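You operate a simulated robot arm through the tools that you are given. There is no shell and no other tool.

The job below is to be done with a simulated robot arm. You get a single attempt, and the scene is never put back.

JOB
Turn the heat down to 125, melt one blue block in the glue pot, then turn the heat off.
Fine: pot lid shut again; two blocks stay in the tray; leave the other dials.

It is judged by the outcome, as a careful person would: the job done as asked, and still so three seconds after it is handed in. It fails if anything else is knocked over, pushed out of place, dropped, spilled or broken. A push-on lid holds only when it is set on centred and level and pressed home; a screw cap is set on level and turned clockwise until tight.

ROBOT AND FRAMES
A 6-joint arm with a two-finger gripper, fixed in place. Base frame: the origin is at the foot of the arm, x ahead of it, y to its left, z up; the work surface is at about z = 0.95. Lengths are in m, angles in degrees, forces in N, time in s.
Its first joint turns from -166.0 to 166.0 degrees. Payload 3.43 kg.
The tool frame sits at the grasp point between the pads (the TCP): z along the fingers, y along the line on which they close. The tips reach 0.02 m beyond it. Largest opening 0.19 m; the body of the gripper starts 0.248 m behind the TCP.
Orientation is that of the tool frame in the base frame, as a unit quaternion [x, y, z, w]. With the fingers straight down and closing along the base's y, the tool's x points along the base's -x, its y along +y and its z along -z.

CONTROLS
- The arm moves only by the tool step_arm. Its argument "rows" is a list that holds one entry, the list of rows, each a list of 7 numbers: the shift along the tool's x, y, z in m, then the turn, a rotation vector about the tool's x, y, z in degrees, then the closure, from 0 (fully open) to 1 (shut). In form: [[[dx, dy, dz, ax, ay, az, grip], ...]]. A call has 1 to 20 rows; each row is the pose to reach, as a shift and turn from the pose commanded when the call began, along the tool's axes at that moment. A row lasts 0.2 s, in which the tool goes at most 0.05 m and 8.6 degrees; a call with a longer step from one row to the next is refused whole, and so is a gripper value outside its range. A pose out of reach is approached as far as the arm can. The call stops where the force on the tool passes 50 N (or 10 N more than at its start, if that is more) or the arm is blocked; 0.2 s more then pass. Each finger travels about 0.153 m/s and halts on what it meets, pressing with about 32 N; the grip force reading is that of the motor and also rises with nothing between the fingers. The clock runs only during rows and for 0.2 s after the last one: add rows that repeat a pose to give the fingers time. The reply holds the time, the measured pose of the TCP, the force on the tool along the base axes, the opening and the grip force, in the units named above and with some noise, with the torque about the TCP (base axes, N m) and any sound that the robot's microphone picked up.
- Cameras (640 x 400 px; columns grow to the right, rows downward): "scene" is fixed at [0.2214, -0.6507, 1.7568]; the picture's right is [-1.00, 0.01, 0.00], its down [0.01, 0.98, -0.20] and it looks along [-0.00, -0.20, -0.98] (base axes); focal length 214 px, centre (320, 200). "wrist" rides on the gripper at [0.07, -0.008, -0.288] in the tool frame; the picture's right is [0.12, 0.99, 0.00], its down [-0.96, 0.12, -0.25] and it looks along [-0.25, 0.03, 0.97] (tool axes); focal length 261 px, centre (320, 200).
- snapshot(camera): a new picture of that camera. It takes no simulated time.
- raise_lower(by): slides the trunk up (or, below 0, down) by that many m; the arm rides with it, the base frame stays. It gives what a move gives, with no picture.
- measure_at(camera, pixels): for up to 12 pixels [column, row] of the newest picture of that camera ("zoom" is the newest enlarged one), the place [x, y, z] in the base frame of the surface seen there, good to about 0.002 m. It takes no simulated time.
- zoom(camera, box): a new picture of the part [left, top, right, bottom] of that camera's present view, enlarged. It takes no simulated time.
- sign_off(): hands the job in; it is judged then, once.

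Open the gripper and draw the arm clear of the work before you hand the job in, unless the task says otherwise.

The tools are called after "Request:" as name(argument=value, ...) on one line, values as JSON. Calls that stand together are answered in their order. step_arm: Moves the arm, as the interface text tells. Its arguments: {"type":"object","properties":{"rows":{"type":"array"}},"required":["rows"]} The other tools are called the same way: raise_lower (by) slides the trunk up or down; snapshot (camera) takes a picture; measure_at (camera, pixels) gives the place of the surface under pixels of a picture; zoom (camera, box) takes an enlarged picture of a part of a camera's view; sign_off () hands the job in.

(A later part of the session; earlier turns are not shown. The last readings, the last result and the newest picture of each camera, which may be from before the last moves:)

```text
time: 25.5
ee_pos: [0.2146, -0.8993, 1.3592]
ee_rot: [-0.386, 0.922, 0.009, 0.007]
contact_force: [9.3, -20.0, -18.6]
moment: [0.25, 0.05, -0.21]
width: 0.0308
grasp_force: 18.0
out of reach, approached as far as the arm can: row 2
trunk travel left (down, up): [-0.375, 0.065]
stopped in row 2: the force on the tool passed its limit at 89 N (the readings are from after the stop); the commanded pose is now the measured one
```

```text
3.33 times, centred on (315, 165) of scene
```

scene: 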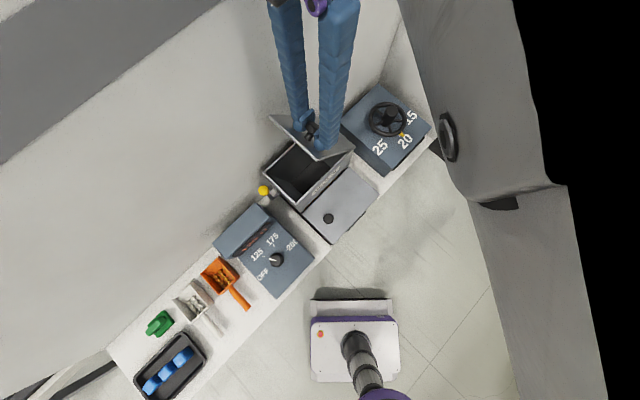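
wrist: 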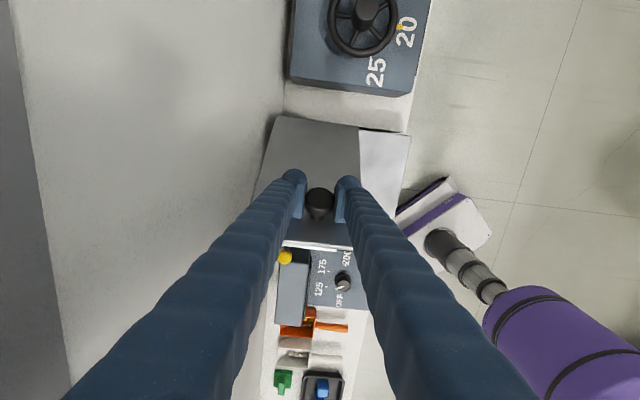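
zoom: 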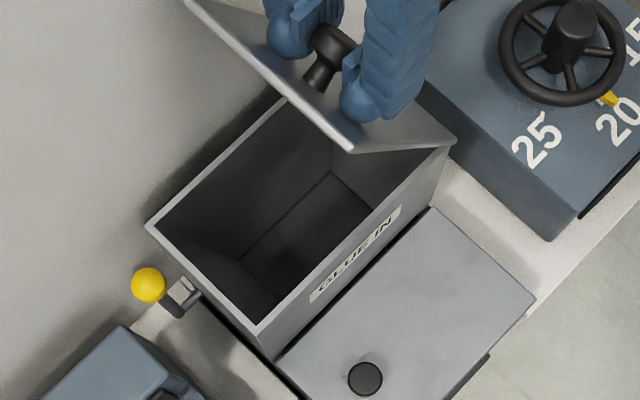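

The arm runs out of reach with the tool vertical. I lower the lid back along the same arc; I'll reopen it with the tool horizontal, reaching in from the front and rolling with the lid.

Request:
step_arm(rows=[[[-0.0221, 0, 0.011, 0, 0, 0, 0.95], [-0.0498, 0, 0.0315, 0, 0, 0, 0.95], [-0.0734, 0, 0.0564, 0, 0, 0, 0.95], [-0.0923, 0, 0.085, 0, 0, 0, 0.95], [-0.1012, 0, 0.1037, 0, 0, 0, 0.95], [-0.1081, 0, 0.1231, 0, 0, 0, 0.95], [-0.1122, 0, 0.1398, 0, 0, 0, 0.95], [-0.114, 0, 0.147, 0, 0, 0, 0.95], [-0.114, 0, 0.147, 0, 0, 0, 0.95]]])

Request:
snapshot(camera="wrist")

```text
time: 27.5
ee_pos: [0.2971, -0.8154, 1.2142]
ee_rot: [-0.385, 0.923, 0.009, 0.006]
contact_force: [24.8, -33.2, 4.8]
moment: [-1.0, 0.8, 0.07]
width: 0.0297
grasp_force: 45.4
trunk travel left (down, up): [-0.375, 0.065]
```

```text
taken
```

wrist: 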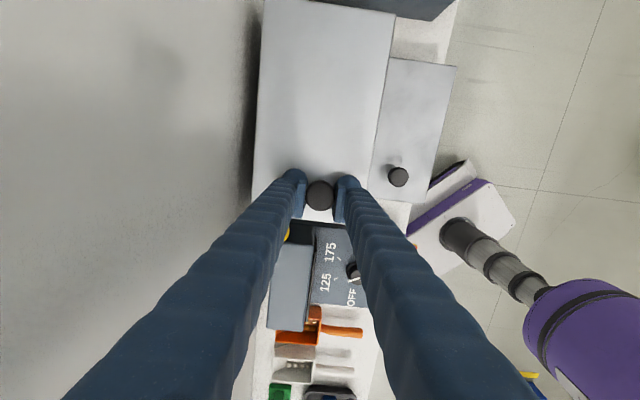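

The lid is almost closed; a side force along depth is relieved with a small shift before opening the fingers.

Request:
step_arm(rows=[[[-0.114, -0.003, 0.147, 0, 0, 0, 0.95]]])

```text
refused: row 1 steps farther than a row can; nothing moved
```

Rows are relative to the present commanded pose; correct that.

Request:
step_arm(rows=[[[0, -0.003, 0, 0, 0, 0, 0.95]]])

```text
time: 27.9
ee_pos: [0.2947, -0.816, 1.2138]
ee_rot: [-0.385, 0.923, 0.013, 0.007]
contact_force: [19.0, -24.3, 3.0]
moment: [-0.83, 0.64, 0.09]
width: 0.0294
grasp_force: 45.1
trunk travel left (down, up): [-0.375, 0.065]
```

Still about 30 N along depth; shift further, settle the lid, then release and rise.

Request:
step_arm(rows=[[[0, -0.005, 0.001, 0, 0, 0, 0.95], [0, -0.005, 0.002, 0, 0, 0, 0.95]]])

```text
time: 28.5
ee_pos: [0.2963, -0.8159, 1.2115]
ee_rot: [-0.385, 0.923, 0.012, 0.007]
contact_force: [-0.5, -1.2, 4.3]
moment: [-0.62, 0.79, 0.05]
width: 0.0295
grasp_force: 45.3
trunk travel left (down, up): [-0.375, 0.065]
```

Force is relaxed with the lid down. Release, rise and back off a bit toward the robot, levelling the tool.

Request:
step_arm(rows=[[[0, 0, 0, 0, 0, 0, 0.65], [0, 0, 0, 0, 0, 0, 0.65], [0, 0, -0.045, 0, 0, 0, 0.65], [0, 0, -0.09, 0.5, 0.6, 0, 0.65], [0, 0.03, -0.13, 0.96, 1.26, 0, 0.65], [0, 0.06, -0.15, 0.96, 1.26, 0, 0.65], [0, 0.09, -0.15, 0.96, 1.26, 0, 0.65], [0, 0.09, -0.15, 0.96, 1.26, 0, 0.65]]])

Request:
snapshot(camera="wrist")

```text
time: 30.3
ee_pos: [0.2348, -0.7587, 1.3644]
ee_rot: [-0.385, 0.923, -0.001, 0.001]
contact_force: [-0.2, 0.5, -0.7]
moment: [-0.03, 0.09, 0.02]
width: 0.0665
grasp_force: 0.1
trunk travel left (down, up): [-0.375, 0.065]
```

```text
taken
```

wrist: 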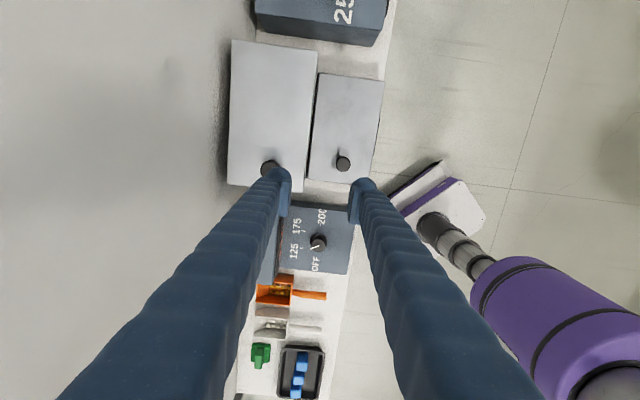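

I'll next check the low pot's lid, which is reachable with the tool vertical: go to its knob at (0.1925,-0.730, top 1.0635) and measure it more closely first.

Request:
step_arm(rows=[[[0.0095, 0.025, 0.03, 0, 0, 0, 0.65], [0.0095, 0.05, 0.07, 0, 0, 0, 0.65], [0.0095, 0.05, 0.115, 0, 0, 0, 0.65], [0.0095, 0.05, 0.16, 0, 0, 0, 0.65], [0.0095, 0.05, 0.205, 0, 0, 0, 0.65], [0.0095, 0.05, 0.205, 0, 0, 0, 0.65]]])

Request:
snapshot(camera="wrist")

Request:
zoom(camera="wrist", box=[270, 130, 370, 220])

Request:
measure_at(camera="wrist", pixels=[[320, 182], [312, 182], [328, 182], [320, 172], [320, 190], [320, 120], [300, 30]])

```text
time: 31.7
ee_pos: [0.1911, -0.7316, 1.1597]
ee_rot: [-0.386, 0.923, 0.0, 0.0]
contact_force: [-0.2, -0.2, -0.5]
moment: [0.04, -0.03, 0.03]
width: 0.0669
grasp_force: 0.1
trunk travel left (down, up): [-0.375, 0.065]
```

```text
taken
```

wrist: 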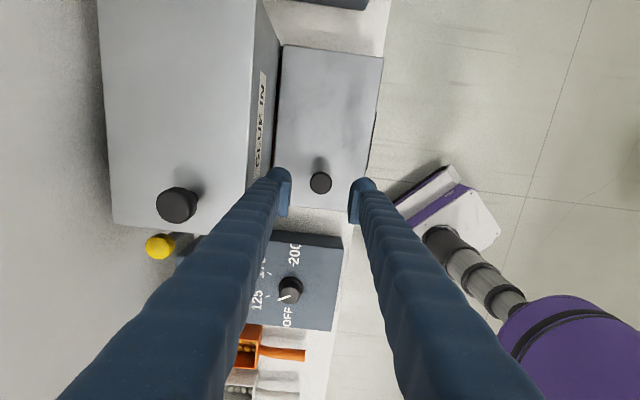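

```text
4.44 times, centred on (320, 175) of wrist
```

zoom: 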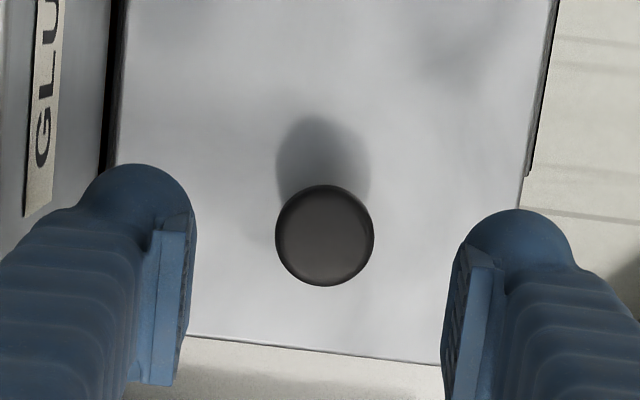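

```text
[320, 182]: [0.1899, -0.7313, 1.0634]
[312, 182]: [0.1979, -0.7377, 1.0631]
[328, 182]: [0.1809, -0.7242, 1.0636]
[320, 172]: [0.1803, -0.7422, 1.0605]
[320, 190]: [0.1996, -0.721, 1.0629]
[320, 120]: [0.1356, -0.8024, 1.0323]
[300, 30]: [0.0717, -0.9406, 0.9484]
```

TCP is centred above the knob. Descend and grip.

Request:
step_arm(rows=[[[0, 0, 0.04, 0, 0, 0, 0.65], [0, 0, 0.08, 0, 0, 0, 0.65], [0, 0, 0.102, 0, 0, 0, 0.65], [0, 0, 0.102, 0, 0, 0, 0.65], [0, 0, 0.102, 0, 0, 0, 0.9], [0, 0, 0.102, 0, 0, 0, 0.95], [0, 0, 0.102, 0, 0, 0, 0.95]]])

```text
time: 33.3
ee_pos: [0.19, -0.7296, 1.057]
ee_rot: [-0.385, 0.923, 0.0, 0.0]
contact_force: [-2.4, 5.4, 0.1]
moment: [0.07, -0.06, 0.03]
width: 0.0318
grasp_force: 45.1
trunk travel left (down, up): [-0.375, 0.065]
```

Gripped. Lift slightly along the arc.

Request:
step_arm(rows=[[[0.001, 0, -0.008, 0, 0, 0, 0.95], [0.003, 0, -0.017, 0, 0, 0, 0.95], [0.0055, 0, -0.0252, 0, 0, 0, 0.95], [0.0055, 0, -0.0252, 0, 0, 0, 0.95]]])

Request:
snapshot(camera="wrist")

Request:
measure_at(camera="wrist", pixels=[[320, 160], [320, 110], [330, 60], [300, 60]])

```text
time: 34.3
ee_pos: [0.1865, -0.7346, 1.0821]
ee_rot: [-0.386, 0.923, 0.0, 0.0]
contact_force: [-11.4, 5.6, -7.7]
moment: [0.59, -0.4, 0.05]
width: 0.0298
grasp_force: 45.3
trunk travel left (down, up): [-0.375, 0.065]
```

```text
taken
```

wrist: 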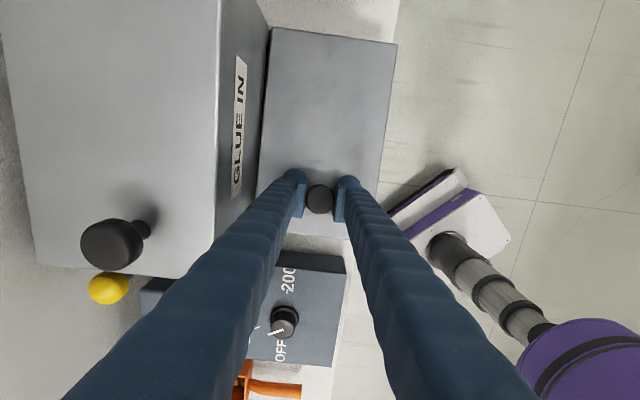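

```text
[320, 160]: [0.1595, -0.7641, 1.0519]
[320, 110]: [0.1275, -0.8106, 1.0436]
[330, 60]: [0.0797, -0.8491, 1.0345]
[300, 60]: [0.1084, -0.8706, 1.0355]
```

Also hinged at left. Continue to about 55° and look inside.

Request:
step_arm(rows=[[[0.009, 0.001, -0.0244, 0, 0, 0, 0.95], [0.0231, 0.002, -0.0498, 0, 0, 0, 0.95], [0.0432, 0.002, -0.0751, 0, 0, 0, 0.95], [0.0673, 0.002, -0.0966, 0, 0, 0, 0.95], [0.0948, 0.002, -0.1135, 0, 0, 0, 0.95], [0.0948, 0.002, -0.1135, 0, 0, 0, 0.95]]])

Request:
snapshot(camera="scene")

Request:
zoom(camera="scene", box=[280, 140, 400, 260])

```text
time: 35.7
ee_pos: [0.1165, -0.8005, 1.1977]
ee_rot: [-0.386, 0.923, -0.001, 0.0]
contact_force: [2.0, 0.2, -7.1]
moment: [0.58, -0.09, 0.0]
width: 0.0306
grasp_force: 44.9
trunk travel left (down, up): [-0.375, 0.065]
```

```text
taken
```

scene: 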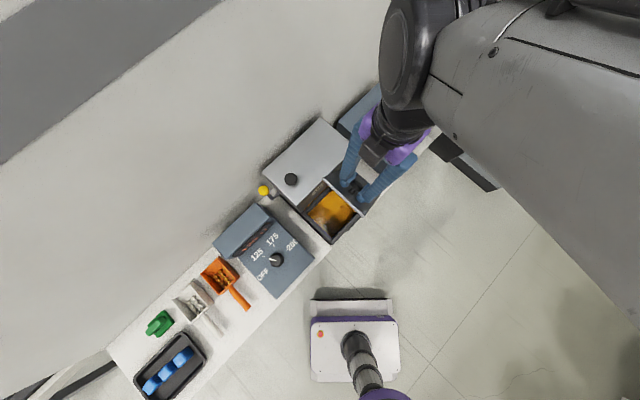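

```text
3.33 times, centred on (340, 200) of scene
```

zoom: 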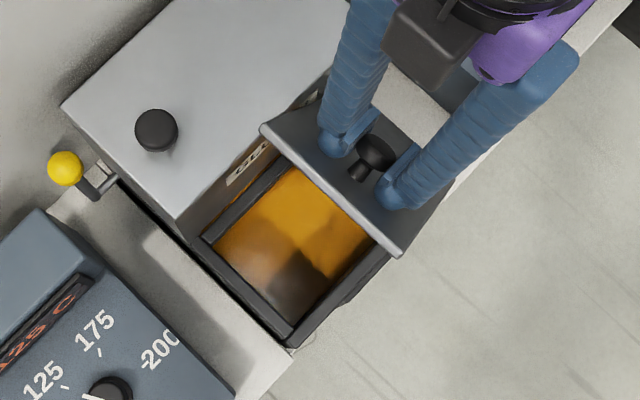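

The low box is the glue pot itself, with amber glue inside, and the display now reads 125 C. I continue opening the lid past vertical so it can stay open.

Request:
measure_at(camera="scene", pixels=[[325, 212], [335, 205], [330, 225], [320, 218], [345, 215], [308, 211], [330, 238]])

Request:
step_arm(rows=[[[0.0301, 0, -0.0119, 0, 0, 0, 0.95], [0.0617, 0, -0.0184, 0, 0, 0, 0.95], [0.094, 0, -0.0194, 0, 0, 0, 0.95], [0.126, 0, -0.0146, 0, 0, 0, 0.95], [0.126, 0, -0.0146, 0, 0, 0, 0.95]]])

Request:
snapshot(camera="wrist")

Request:
snapshot(camera="scene")

```text
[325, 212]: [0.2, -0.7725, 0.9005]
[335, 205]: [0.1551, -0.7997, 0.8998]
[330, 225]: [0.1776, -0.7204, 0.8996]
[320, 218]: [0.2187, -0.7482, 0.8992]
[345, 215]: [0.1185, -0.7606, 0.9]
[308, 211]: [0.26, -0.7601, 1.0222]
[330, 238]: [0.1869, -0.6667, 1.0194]
```

```text
time: 36.9
ee_pos: [0.0286, -0.89, 1.2124]
ee_rot: [-0.385, 0.923, -0.003, -0.001]
contact_force: [-6.0, 2.9, 13.6]
moment: [0.3, 0.32, 0.1]
width: 0.0297
grasp_force: 44.4
trunk travel left (down, up): [-0.375, 0.065]
```

```text
taken
```

wrist: 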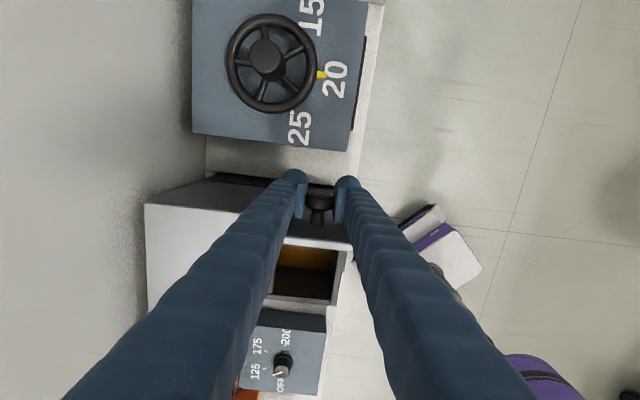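

```text
taken
```

scene: 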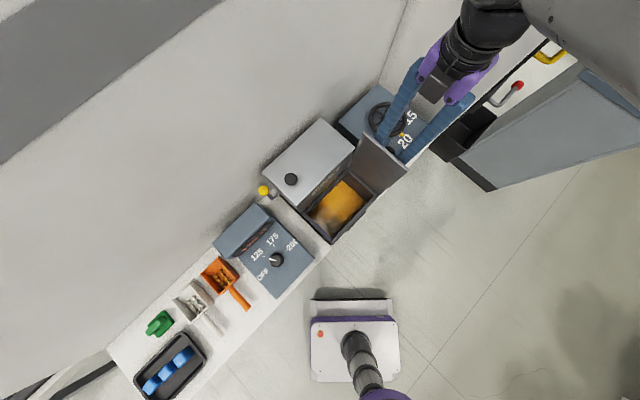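

The lid is about vertical (95°). Push it slightly farther, tilting the tool along with it, to see if it has a stop past vertical.

Request:
step_arm(rows=[[[0.008, 0, 0.002, 0, -5, 0, 0.95], [0.0155, 0, 0.0044, 0, -10, 0, 0.95], [0.023, 0, 0.007, 0, -13, 0, 0.95], [0.0307, 0, 0.0102, 0, -16, 0, 0.95], [0.0307, 0, 0.0102, 0, -16, 0, 0.95]]])

Request:
snapshot(camera="wrist")

Request:
zoom(camera="scene", box=[290, 80, 430, 220])

```text
time: 37.9
ee_pos: [0.016, -0.904, 1.2044]
ee_rot: [-0.384, 0.913, 0.044, 0.126]
contact_force: [4.2, -4.9, -3.0]
moment: [-0.34, -0.43, -0.07]
width: 0.0296
grasp_force: 45.3
out of reach, approached as far as the arm can: row 4, 5
trunk travel left (down, up): [-0.375, 0.065]
stopped in row 5: the force on the tool passed its limit at 57 N (the readings are from after the stop); the commanded pose is now the measured one
```

```text
taken
```

wrist: 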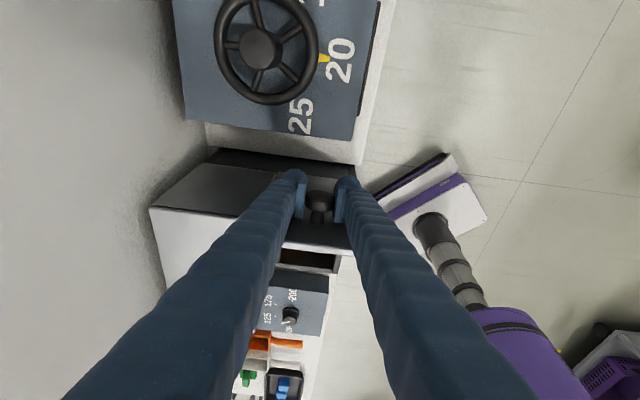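

```text
2.86 times, centred on (360, 150) of scene
```

zoom: 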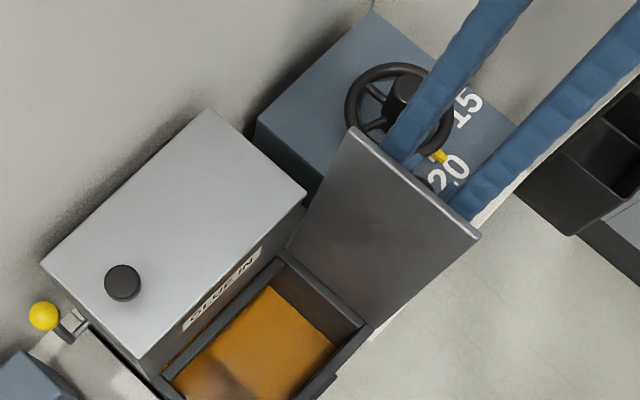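

The lid is ~101° open. I check whether it has a stop by nudging it a little farther with less tool tilt and watching the force.

Request:
step_arm(rows=[[[0, 0, 0, 0, 4, 0, 0.95], [0, 0, 0, 0, 8, 0, 0.95], [0.004, 0, 0, 0, 8, 0, 0.95], [0.008, 0, 0, 0, 8, 0, 0.95], [0.008, 0, 0, 0, 8, 0, 0.95]]])

```text
time: 38.3
ee_pos: [0.0107, -0.9092, 1.2061]
ee_rot: [-0.384, 0.918, 0.032, 0.097]
contact_force: [-2.0, 7.7, 6.2]
moment: [1.06, -0.89, 0.13]
width: 0.03
grasp_force: 44.7
trunk travel left (down, up): [-0.375, 0.065]
stopped in row 2: the force on the tool passed its limit at 56 N (the readings are from after the stop); the commanded pose is now the measured one
```

Request:
step_arm(rows=[[[0.004, 0, 0, 0, 0, 0, 0.95], [0.004, 0, 0, 0, 0, 0, 0.95]]])

Request:
snapshot(camera="wrist")

Request:
zoom(camera="scene", box=[310, 90, 430, 210])

```text
time: 38.9
ee_pos: [0.0081, -0.9132, 1.2044]
ee_rot: [-0.384, 0.918, 0.031, 0.096]
contact_force: [-1.4, 10.2, -0.5]
moment: [0.71, -0.59, 0.13]
width: 0.0296
grasp_force: 44.8
trunk travel left (down, up): [-0.375, 0.065]
```

```text
taken
```

wrist: 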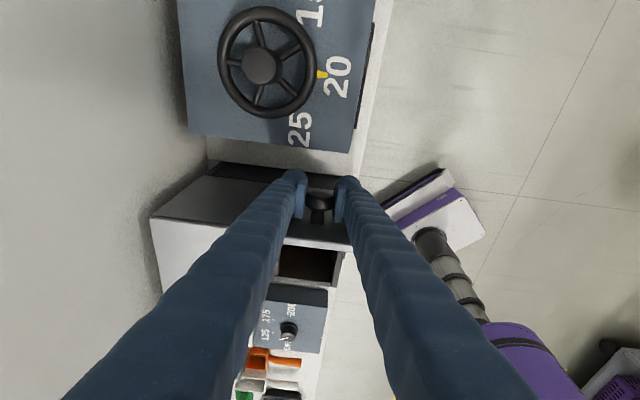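

```text
3.33 times, centred on (370, 150) of scene
```

zoom: 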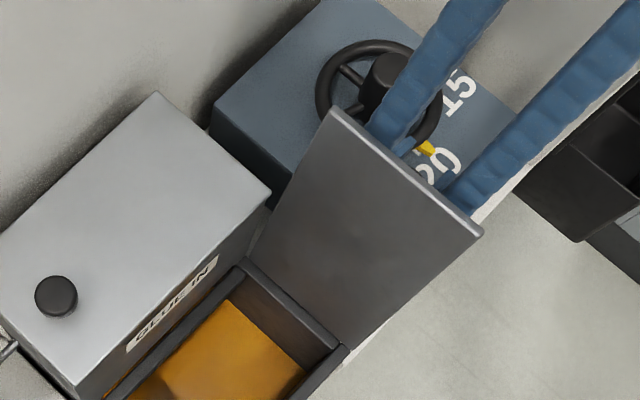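

No stop felt yet at ~105°. I measure the hand-wheel box to know where the lid would go if it fell over.

Request:
measure_at(camera="wrist", pixels=[[267, 100], [262, 68], [267, 112], [230, 100], [310, 90], [325, 75], [200, 130], [350, 145], [340, 110], [240, 175], [300, 240]])

Request:
measure_at(camera="scene", pixels=[[358, 135], [380, 150], [405, 165], [350, 175], [375, 190], [362, 155], [390, 170]])

```text
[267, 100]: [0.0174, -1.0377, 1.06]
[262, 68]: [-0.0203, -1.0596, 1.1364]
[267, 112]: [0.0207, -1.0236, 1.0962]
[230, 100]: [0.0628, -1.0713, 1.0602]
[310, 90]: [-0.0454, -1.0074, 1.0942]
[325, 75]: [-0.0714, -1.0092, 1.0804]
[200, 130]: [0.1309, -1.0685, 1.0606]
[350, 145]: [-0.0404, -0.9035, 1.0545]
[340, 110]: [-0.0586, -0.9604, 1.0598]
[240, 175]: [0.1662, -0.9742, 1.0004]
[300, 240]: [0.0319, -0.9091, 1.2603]
```

```text
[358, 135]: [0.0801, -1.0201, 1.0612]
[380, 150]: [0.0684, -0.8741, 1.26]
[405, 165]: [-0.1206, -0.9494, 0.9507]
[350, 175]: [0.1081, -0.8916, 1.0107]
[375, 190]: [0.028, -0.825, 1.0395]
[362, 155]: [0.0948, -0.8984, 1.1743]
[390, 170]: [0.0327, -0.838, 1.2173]
```

Request:
zoom(camera="wrist", box=[260, 150, 380, 260])

Request:
measure_at(camera="wrist", pixels=[[319, 200], [319, 212], [319, 220], [316, 236], [316, 241], [160, 205], [340, 240], [180, 190]])

```text
3.64 times, centred on (320, 205) of wrist
```

zoom: 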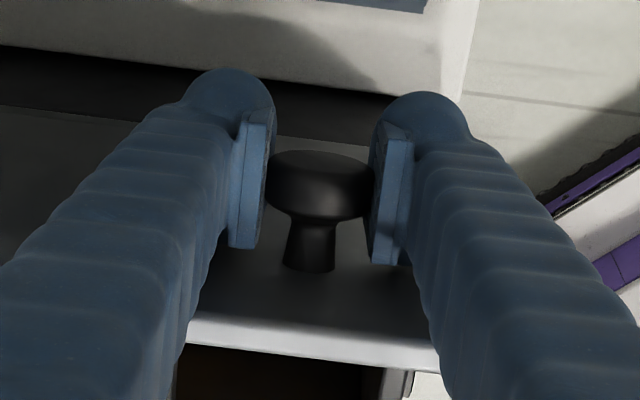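

```text
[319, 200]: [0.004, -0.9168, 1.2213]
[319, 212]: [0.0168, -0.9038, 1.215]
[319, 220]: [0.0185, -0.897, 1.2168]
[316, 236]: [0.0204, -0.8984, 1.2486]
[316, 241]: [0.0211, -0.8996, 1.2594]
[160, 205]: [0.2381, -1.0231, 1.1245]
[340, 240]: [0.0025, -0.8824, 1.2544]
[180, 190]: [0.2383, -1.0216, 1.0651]
```

Lid edge measures at u≈-0.621, z 1.26, i.e. 104° with no stop found, and the hand wheel is to its left, so I won't let it fall there. I swing the lid back down to ~10° and will test whether the hinge holds by friction.

Request:
step_arm(rows=[[[-0.0289, 0, -0.0031, -0.3, 4, 0, 0.95], [-0.0612, 0, -0.0014, -0.6, 8, 0, 0.95], [-0.0927, 0, 0.006, -0.9, 11.5, 0, 0.95], [-0.1223, 0, 0.0186, -0.9, 11.5, 0, 0.95], [-0.1494, 0, 0.0363, -0.9, 11.5, 0, 0.95], [-0.1731, 0, 0.0583, -0.9, 11.5, 0, 0.95], [-0.1924, 0, 0.0842, -0.9, 11.5, 0, 0.95], [-0.2071, 0, 0.113, -0.9, 11.5, 0, 0.95], [-0.2158, 0, 0.1407, -0.9, 11.5, 0, 0.95], [-0.2191, 0, 0.1599, -0.9, 11.5, 0, 0.95], [-0.2191, 0, 0.1599, -0.9, 11.5, 0, 0.95]]])

Request:
snapshot(camera="wrist")

```text
time: 39.2
ee_pos: [0.0129, -0.9066, 1.2067]
ee_rot: [-0.384, 0.92, 0.028, 0.077]
contact_force: [-2.5, 11.7, 1.9]
moment: [1.06, -0.7, 0.09]
width: 0.0297
grasp_force: 45.3
trunk travel left (down, up): [-0.375, 0.065]
stopped in row 1: the force on the tool passed its limit at 56 N (the readings are from after the stop); the commanded pose is now the measured one
```

```text
taken
```

wrist: 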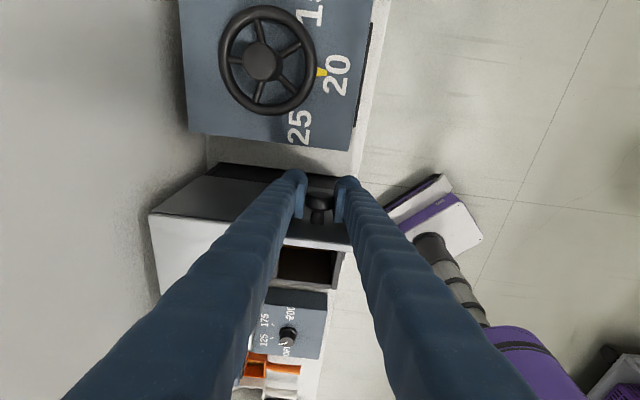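

The tool's tilting against the pinched knob builds up force; I go back more gently with translation only.

Request:
step_arm(rows=[[[-0.008, 0, -0.0012, 0, 0, 0, 0.95], [-0.0159, 0, -0.0023, 0, 0, 0, 0.95], [-0.024, 0, -0.0029, 0, 0, 0, 0.95], [-0.0321, 0, -0.0034, 0, 0, 0, 0.95], [-0.0482, 0, -0.0029, 0, 0, 0, 0.95], [-0.0644, 0, -0.0011, 0, 0, 0, 0.95], [-0.0644, 0, -0.0011, 0, 0, 0, 0.95]]])

```text
time: 40.9
ee_pos: [0.0551, -0.8632, 1.2187]
ee_rot: [-0.384, 0.92, 0.027, 0.078]
contact_force: [-12.2, 5.8, -30.0]
moment: [-0.72, 0.43, -0.05]
width: 0.0306
grasp_force: 44.8
trunk travel left (down, up): [-0.375, 0.065]
```

Continue lowering, dropping the radius slightly and removing the tilt as the lid goes down.

Request:
step_arm(rows=[[[0, 0, 0.004, 0, 2, 0, 0.95], [-0.0307, 0, 0.0118, 0, 4, 0, 0.95], [-0.0603, 0, 0.025, 0, 6, 0, 0.95], [-0.087, 0, 0.043, 0, 8, 0, 0.95], [-0.1104, 0, 0.0645, 0, 9.4, 0, 0.95], [-0.1296, 0, 0.0896, 0, 9.4, 0, 0.95], [-0.1439, 0, 0.1178, 0, 9.4, 0, 0.95], [-0.1517, 0, 0.1414, 0, 9.4, 0, 0.95], [-0.1541, 0, 0.1542, 0, 9.4, 0, 0.95], [-0.1541, 0, 0.1542, 0, 9.4, 0, 0.95]]])

Request:
snapshot(camera="wrist")

Request:
measure_at(camera="wrist", pixels=[[320, 160], [320, 110], [330, 60], [300, 60]])

```text
time: 43.0
ee_pos: [0.1834, -0.7369, 1.0912]
ee_rot: [-0.384, 0.923, -0.006, 0.003]
contact_force: [-12.0, 13.9, 2.0]
moment: [-0.47, 0.33, 0.02]
width: 0.0298
grasp_force: 45.3
trunk travel left (down, up): [-0.375, 0.065]
```

```text
taken
```

wrist: 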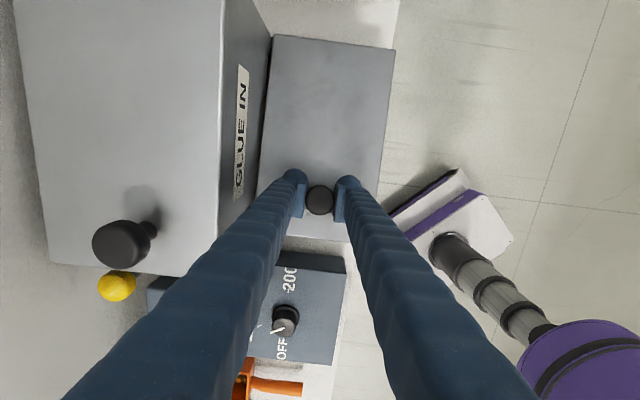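

```text
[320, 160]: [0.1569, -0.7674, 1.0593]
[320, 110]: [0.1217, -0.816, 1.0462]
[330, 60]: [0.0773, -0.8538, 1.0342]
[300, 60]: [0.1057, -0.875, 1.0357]
```

The lid is at ~11°. Open the fingers in place to test whether the hinge holds it.

Request:
step_arm(rows=[[[0, 0.002, 0, 0, 0, 0, 0.75], [0, 0.002, 0, 0, 0, 0, 0.7], [0, 0.002, 0, 0, 0, 0, 0.7], [0, 0.002, 0, 0, 0, 0, 0.7]]])

Request:
snapshot(camera="wrist")

Request:
measure_at(camera="wrist", pixels=[[320, 160], [320, 110], [330, 60], [300, 60], [320, 200]])

```text
time: 44.0
ee_pos: [0.1831, -0.7378, 1.0922]
ee_rot: [-0.385, 0.923, -0.007, 0.002]
contact_force: [-0.3, 0.1, 0.5]
moment: [-0.02, 0.07, 0.02]
width: 0.0569
grasp_force: 0.0
trunk travel left (down, up): [-0.375, 0.065]
```

```text
taken
```

wrist: 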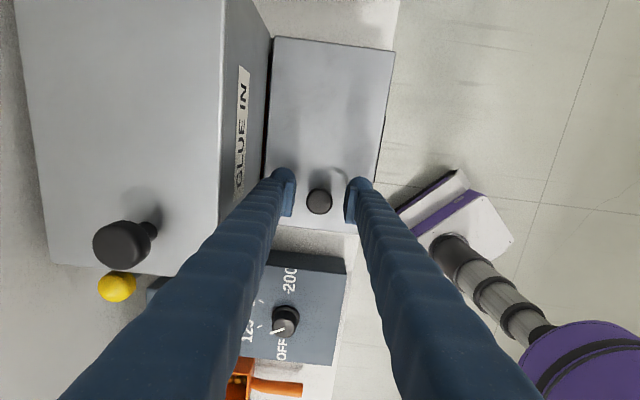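

```text
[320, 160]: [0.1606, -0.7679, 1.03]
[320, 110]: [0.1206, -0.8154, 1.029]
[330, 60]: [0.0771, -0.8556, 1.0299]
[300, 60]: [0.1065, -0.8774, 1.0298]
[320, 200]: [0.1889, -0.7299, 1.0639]
```

The lid fell shut when released (surface back at z 1.03), so the hinge does not hold; it needs to be laid back on its stop past vertical. I retreat up and turn the tool horizontal (pointing away from the robot) so I can roll with the lid under control.

Request:
step_arm(rows=[[[0, 0, -0.045, 0, 0, 0, 0.6], [0, 0.015, -0.09, 0, 0, 0, 0.6], [0, 0.035, -0.13, 0, 0, 0, 0.6], [0, 0.055, -0.17, 0, 0, 0, 0.6], [0, 0.075, -0.21, 0, 0, 0, 0.6], [0, 0.1, -0.24, 0, 0, 0, 0.6], [0, 0.1, -0.24, 4.949, 4.949, -4.949, 0.6], [0, 0.1, -0.24, 9.897, 9.897, -9.897, 0.6], [0, 0.1, -0.24, 14.846, 14.846, -14.846, 0.6], [0, 0.1, -0.24, 19.794, 19.794, -19.794, 0.6], [0, 0.1, -0.24, 24.743, 24.743, -24.743, 0.6], [0, 0.1, -0.24, 29.691, 29.691, -29.691, 0.6], [0, 0.1, -0.24, 34.64, 34.64, -34.64, 0.6], [0, 0.1, -0.24, 39.589, 39.589, -39.589, 0.6], [0, 0.1, -0.24, 44.537, 44.537, -44.537, 0.6], [0, 0.1, -0.24, 49.486, 49.486, -49.486, 0.6], [0, 0.1, -0.24, 54.434, 54.434, -54.434, 0.6], [0, 0.1, -0.24, 59.383, 59.383, -59.383, 0.6], [0, 0.1, -0.24, 64.331, 64.331, -64.331, 0.6], [0, 0.1, -0.24, 69.28, 69.28, -69.28, 0.6]]])

Request:
snapshot(camera="wrist")

Request:
snapshot(camera="scene")

```text
time: 48.2
ee_pos: [0.0833, -0.7013, 1.381]
ee_rot: [0.656, -0.271, 0.658, 0.251]
contact_force: [-0.1, 1.6, 1.6]
moment: [0.11, 0.16, -0.21]
width: 0.0758
grasp_force: 0.1
out of reach, approached as far as the arm can: row 11, 12, 14, 15, 16, 17, 18, 19, 20
trunk travel left (down, up): [-0.375, 0.065]
```

```text
taken
```

wrist: 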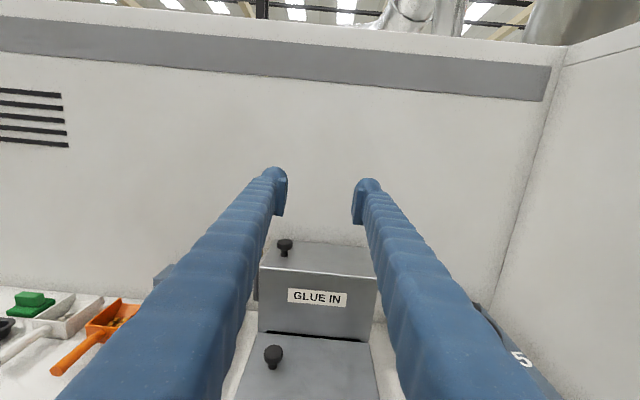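

```text
taken
```

scene: 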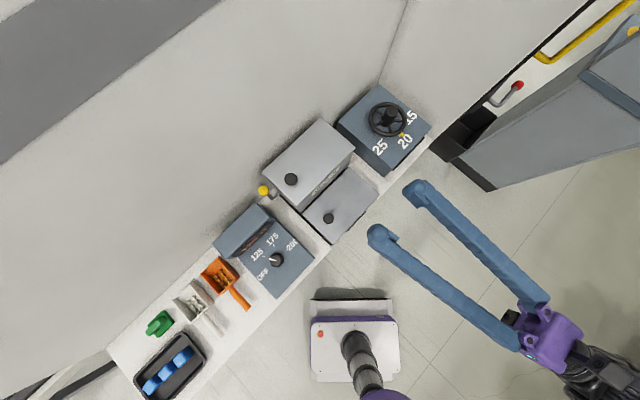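

The tool is horizontal with the camera upright; it couldn't hold the commanded position exactly so near the column. I move forward a little to a reachable place and check.

Request:
step_arm(rows=[[[0, 0, 0.02, 0, 0, 0, 0.6], [0, 0, 0.04, 0, 0, 0, 0.6], [0, 0, 0.06, 0, 0, 0, 0.6], [0, 0, 0.08, 0, 0, 0, 0.6], [0, 0, 0.08, 0, 0, 0, 0.6]]])

```text
time: 49.5
ee_pos: [0.1367, -0.7668, 1.3821]
ee_rot: [0.651, -0.269, 0.658, 0.268]
contact_force: [-0.3, 0.4, -0.5]
moment: [-0.01, -0.03, 0.01]
width: 0.076
grasp_force: 0.1
out of reach, approached as far as the arm can: row 1, 2, 3, 4, 5
trunk travel left (down, up): [-0.375, 0.065]
```

Request:
step_arm(rows=[[[-0.03, -0.015, -0.01, 0, 0, 0, 0.6], [-0.06, -0.03, -0.02, 0, 0, 0, 0.6], [-0.09, -0.045, -0.04, 0, 0, 0, 0.6], [-0.12, -0.06, -0.06, 0, 0, 0, 0.6], [-0.15, -0.06, -0.08, 0, 0, 0, 0.6], [-0.15, -0.06, -0.08, 0, 0, 0, 0.6]]])

Request:
snapshot(camera="wrist")

Request:
snapshot(camera="scene")

```text
time: 50.9
ee_pos: [0.0793, -0.7482, 1.2966]
ee_rot: [0.661, -0.275, 0.659, 0.229]
contact_force: [0.4, -0.3, 0.7]
moment: [0.0, 0.03, -0.04]
width: 0.0763
grasp_force: 0.1
out of reach, approached as far as the arm can: row 1, 2, 3, 4, 5, 6
trunk travel left (down, up): [-0.375, 0.065]
```

```text
taken
```

wrist: 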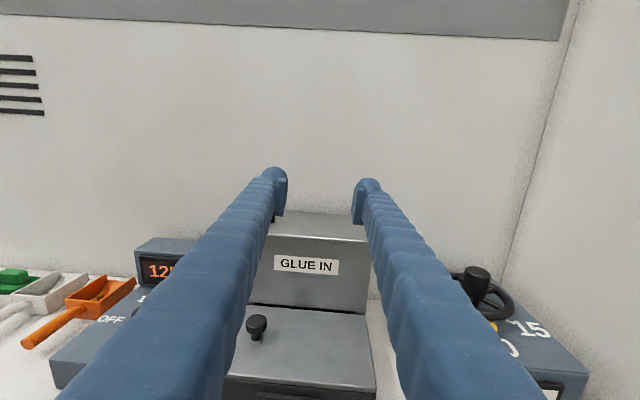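

```text
taken
```

scene: 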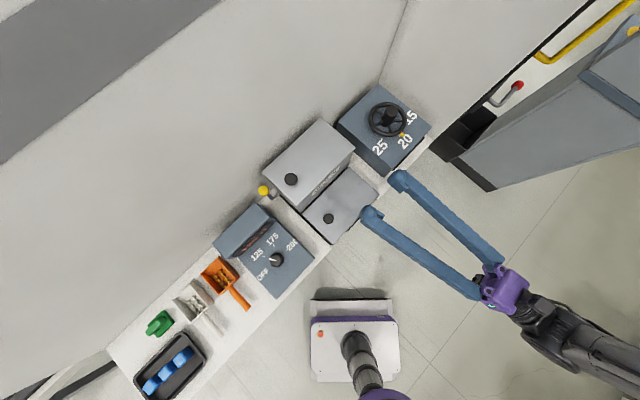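

The horizontal pose is not workable for the arm here. I return the tool to vertical; next time I'll lean it inward (toward the robot) while the lid is up, which gives the needed reach.

Request:
step_arm(rows=[[[0, 0, 0, -4.949, -4.949, 4.949, 0.6], [0, 0, 0, -9.897, -9.897, 9.897, 0.6], [0, 0, 0, -14.846, -14.846, 14.846, 0.6], [0, 0, 0, -19.794, -19.794, 19.794, 0.6], [0, 0, 0, -24.743, -24.743, 24.743, 0.6], [0, 0, 0, -29.691, -29.691, 29.691, 0.6], [0, 0, 0, -34.64, -34.64, 34.64, 0.6], [0, 0, 0, -39.589, -39.589, 39.589, 0.6], [0, 0, 0, -44.537, -44.537, 44.537, 0.6], [0, 0, 0, -49.486, -49.486, 49.486, 0.6], [0, 0, 0, -54.434, -54.434, 54.434, 0.6], [0, 0, 0, -59.383, -59.383, 59.383, 0.6], [0, 0, 0, -64.331, -64.331, 64.331, 0.6], [0, 0, 0, -69.28, -69.28, 69.28, 0.6], [0, 0, 0, -69.28, -69.28, 69.28, 0.6]]])

Request:
snapshot(camera="wrist")

```text
time: 54.0
ee_pos: [0.0879, -0.7301, 1.2729]
ee_rot: [-0.401, 0.908, -0.049, 0.111]
contact_force: [-0.4, -0.1, 0.4]
moment: [-0.09, -0.03, 0.03]
width: 0.076
grasp_force: 0.1
out of reach, approached as far as the arm can: row 11, 12, 13, 14, 15
trunk travel left (down, up): [-0.375, 0.065]
```

```text
taken
```

wrist: 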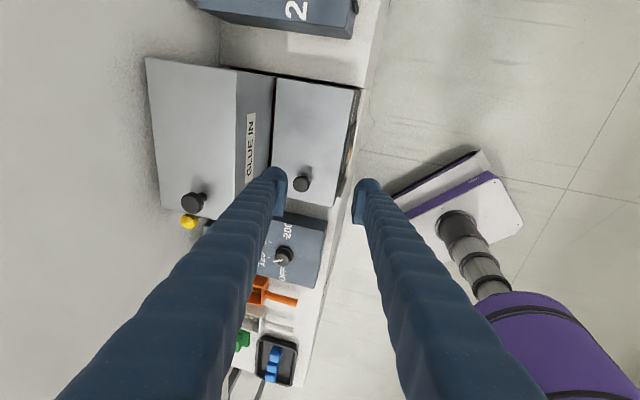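

Level the tool (about 10° off in two axes) while moving back over the pot knob, staying high.

Request:
step_arm(rows=[[[-0.015, -0.015, 0, -2, 2, 0.8, 0.6], [-0.03, -0.03, 0, -4, 4, 1.6, 0.6], [-0.045, -0.045, 0, -6, 6, 2.4, 0.6], [-0.06, -0.06, 0, -8, 8, 3, 0.6], [-0.073, -0.074, 0, -9.8, 9.8, 3.5, 0.6], [-0.073, -0.074, 0, -9.8, 9.8, 3.5, 0.6]]])

Request:
snapshot(camera="wrist")

```text
time: 55.5
ee_pos: [0.1798, -0.7068, 1.2671]
ee_rot: [-0.374, 0.92, -0.063, 0.098]
contact_force: [-0.1, -0.1, 0.0]
moment: [-0.03, 0.05, -0.03]
width: 0.076
grasp_force: 0.1
out of reach, approached as far as the arm can: row 1, 2, 3, 4, 5, 6
trunk travel left (down, up): [-0.375, 0.065]
```

```text
taken
```

wrist: 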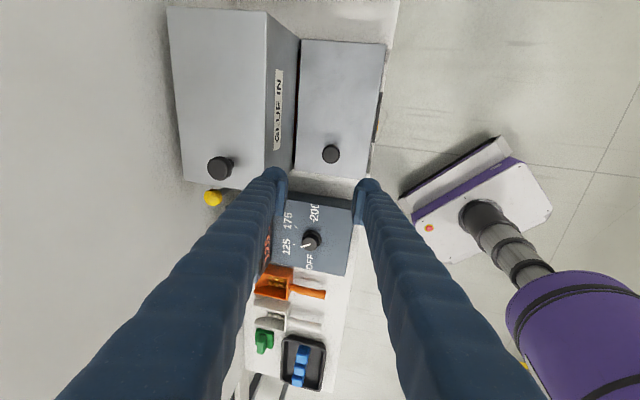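

Still limited by a joint, with ~13° of tilt left. I raise and turn the tool back clockwise toward the starting heading to come away from the limit.

Request:
step_arm(rows=[[[0, 0, -0.02, 0, 0, 8, 0.6], [0, 0, -0.04, 0, 0, 16, 0.6], [0, 0, -0.06, 0, 0, 24, 0.6], [0, 0, -0.06, 0, 0, 32, 0.6], [0, 0, -0.06, 0, 0, 40, 0.6], [0, 0, -0.06, 0, 0, 40, 0.6]]])

```text
time: 56.9
ee_pos: [0.1659, -0.7027, 1.3236]
ee_rot: [-0.036, 0.992, -0.026, 0.121]
contact_force: [-0.5, -0.1, 0.6]
moment: [-0.06, 0.01, -0.03]
width: 0.076
grasp_force: 0.0
trunk travel left (down, up): [-0.375, 0.065]
```

The limit is cleared. Now level the tool at this heading.

Request:
step_arm(rows=[[[0, 0, 0, -1.8, 7, 0, 0.6], [0, 0, 0, -3.6, 13.8, 0, 0.6], [0, 0, 0, -3.6, 13.8, 0, 0.6]]])

```text
time: 57.6
ee_pos: [0.166, -0.7029, 1.3225]
ee_rot: [-0.037, 0.992, -0.026, 0.121]
contact_force: [0.3, 0.0, 0.5]
moment: [0.0, -0.01, -0.01]
width: 0.0759
grasp_force: 0.1
out of reach, approached as far as the arm can: row 1, 2, 3
trunk travel left (down, up): [-0.375, 0.065]
```

Request:
snapshot(camera="scene")

Request:
snapshot(camera="wrist")

```text
taken
```

scene: 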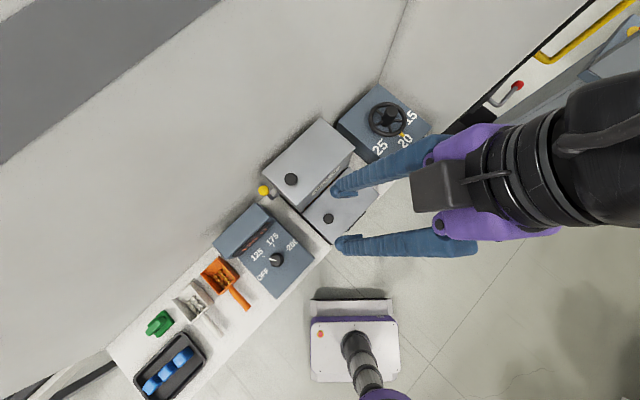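

```text
taken
```

wrist: 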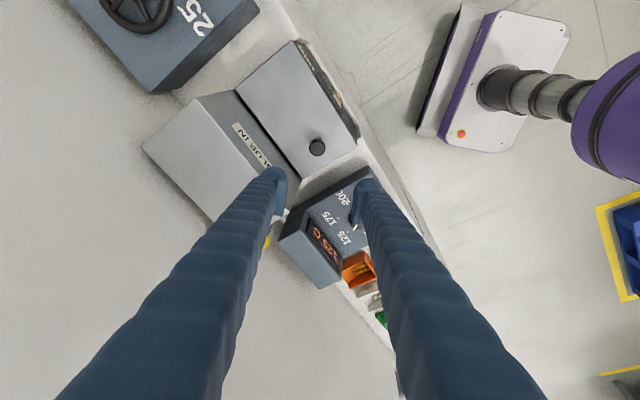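

The arm settled in another wrist configuration. I move toward the open start region, where there's more freedom, and then try to level.

Request:
step_arm(rows=[[[-0.025, 0.025, -0.02, 0, 0, 0, 0.6], [-0.05, 0.05, -0.04, 0, 0, 0, 0.6], [-0.075, 0.075, -0.06, 0, 0, 0, 0.6], [-0.1, 0.1, -0.08, 0, 0, 0, 0.6], [-0.125, 0.125, -0.1, 0, 0, 0, 0.6], [-0.15, 0.15, -0.12, 0, 0, 0, 0.6], [-0.18, 0.17, -0.12, 0, 0, 0, 0.6], [-0.18, 0.17, -0.12, -1, 4, 0, 0.6], [-0.18, 0.17, -0.12, -2, 8, 0, 0.6], [-0.18, 0.17, -0.12, -3.6, 13.8, 0, 0.6], [-0.18, 0.17, -0.12, -3.6, 13.8, 0, 0.6]]])

Request:
snapshot(camera="scene")

```text
time: 60.0
ee_pos: [0.2972, -0.5154, 1.4706]
ee_rot: [-0.037, 0.989, -0.025, 0.139]
contact_force: [0.2, -0.8, -0.1]
moment: [0.05, 0.05, 0.01]
width: 0.0756
grasp_force: 0.0
out of reach, approached as far as the arm can: row 5, 6, 7, 8, 9, 10, 11
trunk travel left (down, up): [-0.375, 0.065]
```

```text
taken
```

scene: 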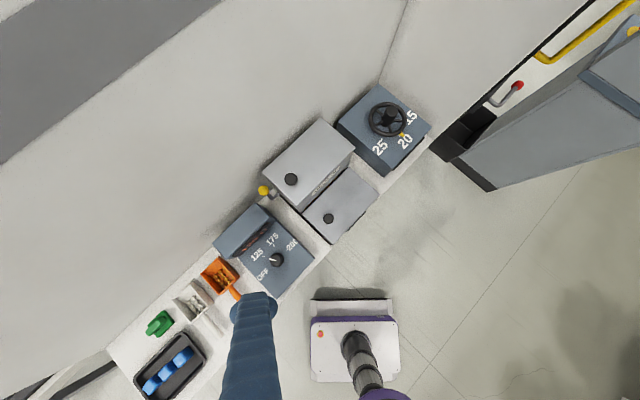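

I think the wrist got flipped. To flip it back I'll swing the tool up sideways (toward +x,+y, over free space above the tray side), past the wrist's straight position, then bring it round.

Request:
step_arm(rows=[[[-0.0248, 0.0175, -0.0016, -3.31, -7.35, 1.42, 0.6], [-0.0496, 0.0351, -0.0033, -6.62, -14.69, 2.84, 0.6], [-0.0745, 0.0526, -0.0049, -9.93, -22.04, 4.25, 0.6], [-0.0993, 0.0702, -0.0065, -13.24, -29.38, 5.67, 0.6], [-0.1241, 0.0877, -0.0082, -16.55, -36.73, 7.09, 0.6], [-0.1489, 0.1053, -0.0098, -19.85, -44.07, 8.51, 0.6], [-0.1737, 0.1228, -0.0115, -23.16, -51.42, 9.93, 0.6], [-0.1985, 0.1404, -0.0131, -26.47, -58.76, 11.35, 0.6], [-0.2234, 0.1579, -0.0147, -29.78, -66.11, 12.76, 0.6], [-0.2482, 0.1755, -0.0164, -33.09, -73.45, 14.18, 0.6], [-0.273, 0.193, -0.018, -36.4, -80.8, 15.6, 0.6], [-0.273, 0.193, -0.018, -36.4, -80.8, 15.6, 0.6]]])

Request:
snapshot(camera="scene")

Request:
snapshot(camera="wrist")

```text
time: 62.6
ee_pos: [0.539, -0.2995, 1.5517]
ee_rot: [0.038, 0.622, 0.307, 0.719]
contact_force: [0.1, -0.7, -0.7]
moment: [-0.03, 0.03, 0.02]
width: 0.0761
grasp_force: 0.1
trunk travel left (down, up): [-0.375, 0.065]
```

```text
taken
```

scene: 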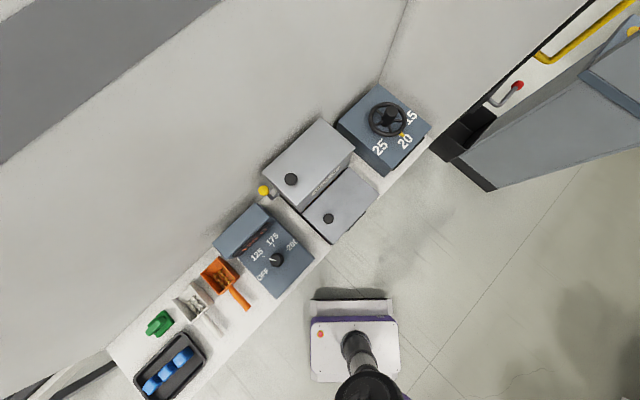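

```text
taken
```

wrist: 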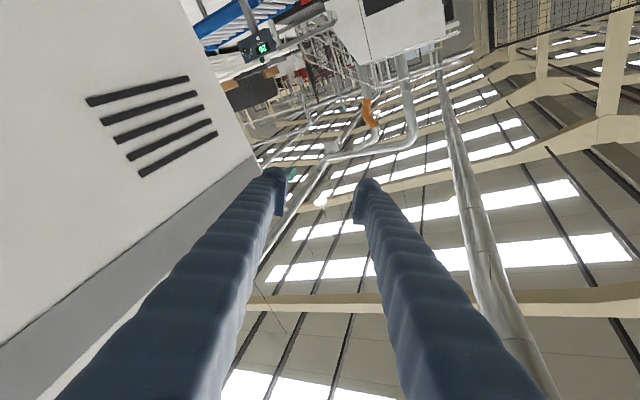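

The tool now points sideways, slightly upward, fully reached. Next bring it round the outward side.

Request:
step_arm(rows=[[[-0.0058, -0.031, -0.0065, 5.44, 0.66, 0, 0.6], [-0.0116, -0.062, -0.0131, 10.88, 1.32, 0, 0.6], [-0.0174, -0.093, -0.0196, 16.32, 1.98, 0, 0.6], [-0.0232, -0.124, -0.0262, 21.76, 2.64, 0, 0.6], [-0.029, -0.155, -0.0327, 27.2, 3.3, 0, 0.6], [-0.029, -0.155, -0.0327, 27.2, 3.3, 0, 0.6], [-0.029, -0.155, -0.0327, 27.2, 3.3, 0, 0.6]]])

```text
time: 64.2
ee_pos: [0.5705, -0.4492, 1.5031]
ee_rot: [0.199, 0.698, 0.151, 0.671]
contact_force: [-1.1, 0.8, 0.0]
moment: [0.03, 0.03, 0.03]
width: 0.0761
grasp_force: 0.1
trunk travel left (down, up): [-0.375, 0.065]
```

Request:
step_arm(rows=[[[0.0322, 0.0155, -0.0166, -1.3, 7.08, 0, 0.6], [0.0644, 0.031, -0.0332, -2.6, 14.16, 0, 0.6], [0.0966, 0.0465, -0.0498, -3.9, 21.24, 0, 0.6], [0.1288, 0.062, -0.0664, -5.2, 28.32, 0, 0.6], [0.161, 0.0775, -0.083, -6.5, 35.4, 0, 0.6], [0.161, 0.0775, -0.083, -6.5, 35.4, 0, 0.6], [0.161, 0.0775, -0.083, -6.5, 35.4, 0, 0.6]]])

Request:
snapshot(camera="scene")

```text
time: 65.8
ee_pos: [0.4894, -0.3013, 1.4017]
ee_rot: [0.105, 0.859, 0.244, 0.437]
contact_force: [0.5, -0.1, 0.1]
moment: [0.01, 0.01, -0.01]
width: 0.0758
grasp_force: 0.2
trunk travel left (down, up): [-0.375, 0.065]
```

```text
taken
```

scene: 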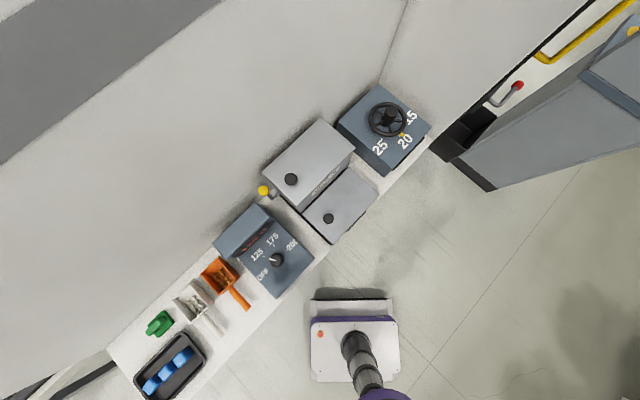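

Now tilt down to vertical from this side.

Request:
step_arm(rows=[[[0.0124, -0.0238, -0.0291, 4.43, 6.06, 0, 0.6], [0.0248, -0.0475, -0.0583, 8.85, 12.13, 0, 0.6], [0.0371, -0.0713, -0.0874, 13.28, 18.19, 0, 0.6], [0.0495, -0.095, -0.1165, 17.7, 24.25, 0, 0.6], [0.0619, -0.1188, -0.1456, 22.13, 30.31, 0, 0.6], [0.0743, -0.1425, -0.1748, 26.55, 36.38, 0, 0.6], [0.0866, -0.1663, -0.2039, 30.98, 42.44, 0, 0.6], [0.099, -0.19, -0.233, 35.4, 48.5, 0, 0.6], [0.099, -0.19, -0.233, 35.4, 48.5, 0, 0.6], [0.099, -0.19, -0.233, 35.4, 48.5, 0, 0.6]]])

Request:
snapshot(camera="wrist")

```text
time: 68.0
ee_pos: [0.2554, -0.4863, 1.3193]
ee_rot: [0.122, 0.986, 0.026, 0.107]
contact_force: [-0.1, 0.0, 0.7]
moment: [0.03, -0.01, 0.0]
width: 0.0761
grasp_force: 0.0
out of reach, approached as far as the arm can: row 7, 8, 9, 10
trunk travel left (down, up): [-0.375, 0.065]
```

```text
taken
```

wrist: 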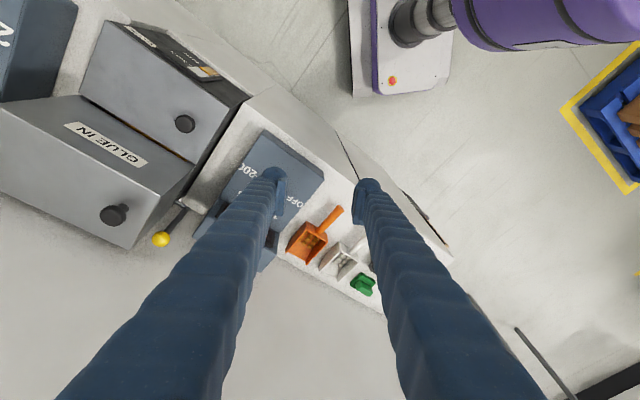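

Still limited. I'll check where the wall behind the station is before bringing the tool round further outward.

Request:
measure_at(camera="scene", pixels=[[100, 60], [200, 120], [300, 60], [230, 200], [150, 230], [250, 150], [60, 130], [330, 20]])

```text
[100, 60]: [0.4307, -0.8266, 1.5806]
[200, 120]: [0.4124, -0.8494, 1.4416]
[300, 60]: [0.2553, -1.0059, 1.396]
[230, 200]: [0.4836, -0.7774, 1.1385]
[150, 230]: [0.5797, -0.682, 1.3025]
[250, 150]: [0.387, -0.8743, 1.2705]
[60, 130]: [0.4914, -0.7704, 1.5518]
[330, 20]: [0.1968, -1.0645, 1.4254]
```

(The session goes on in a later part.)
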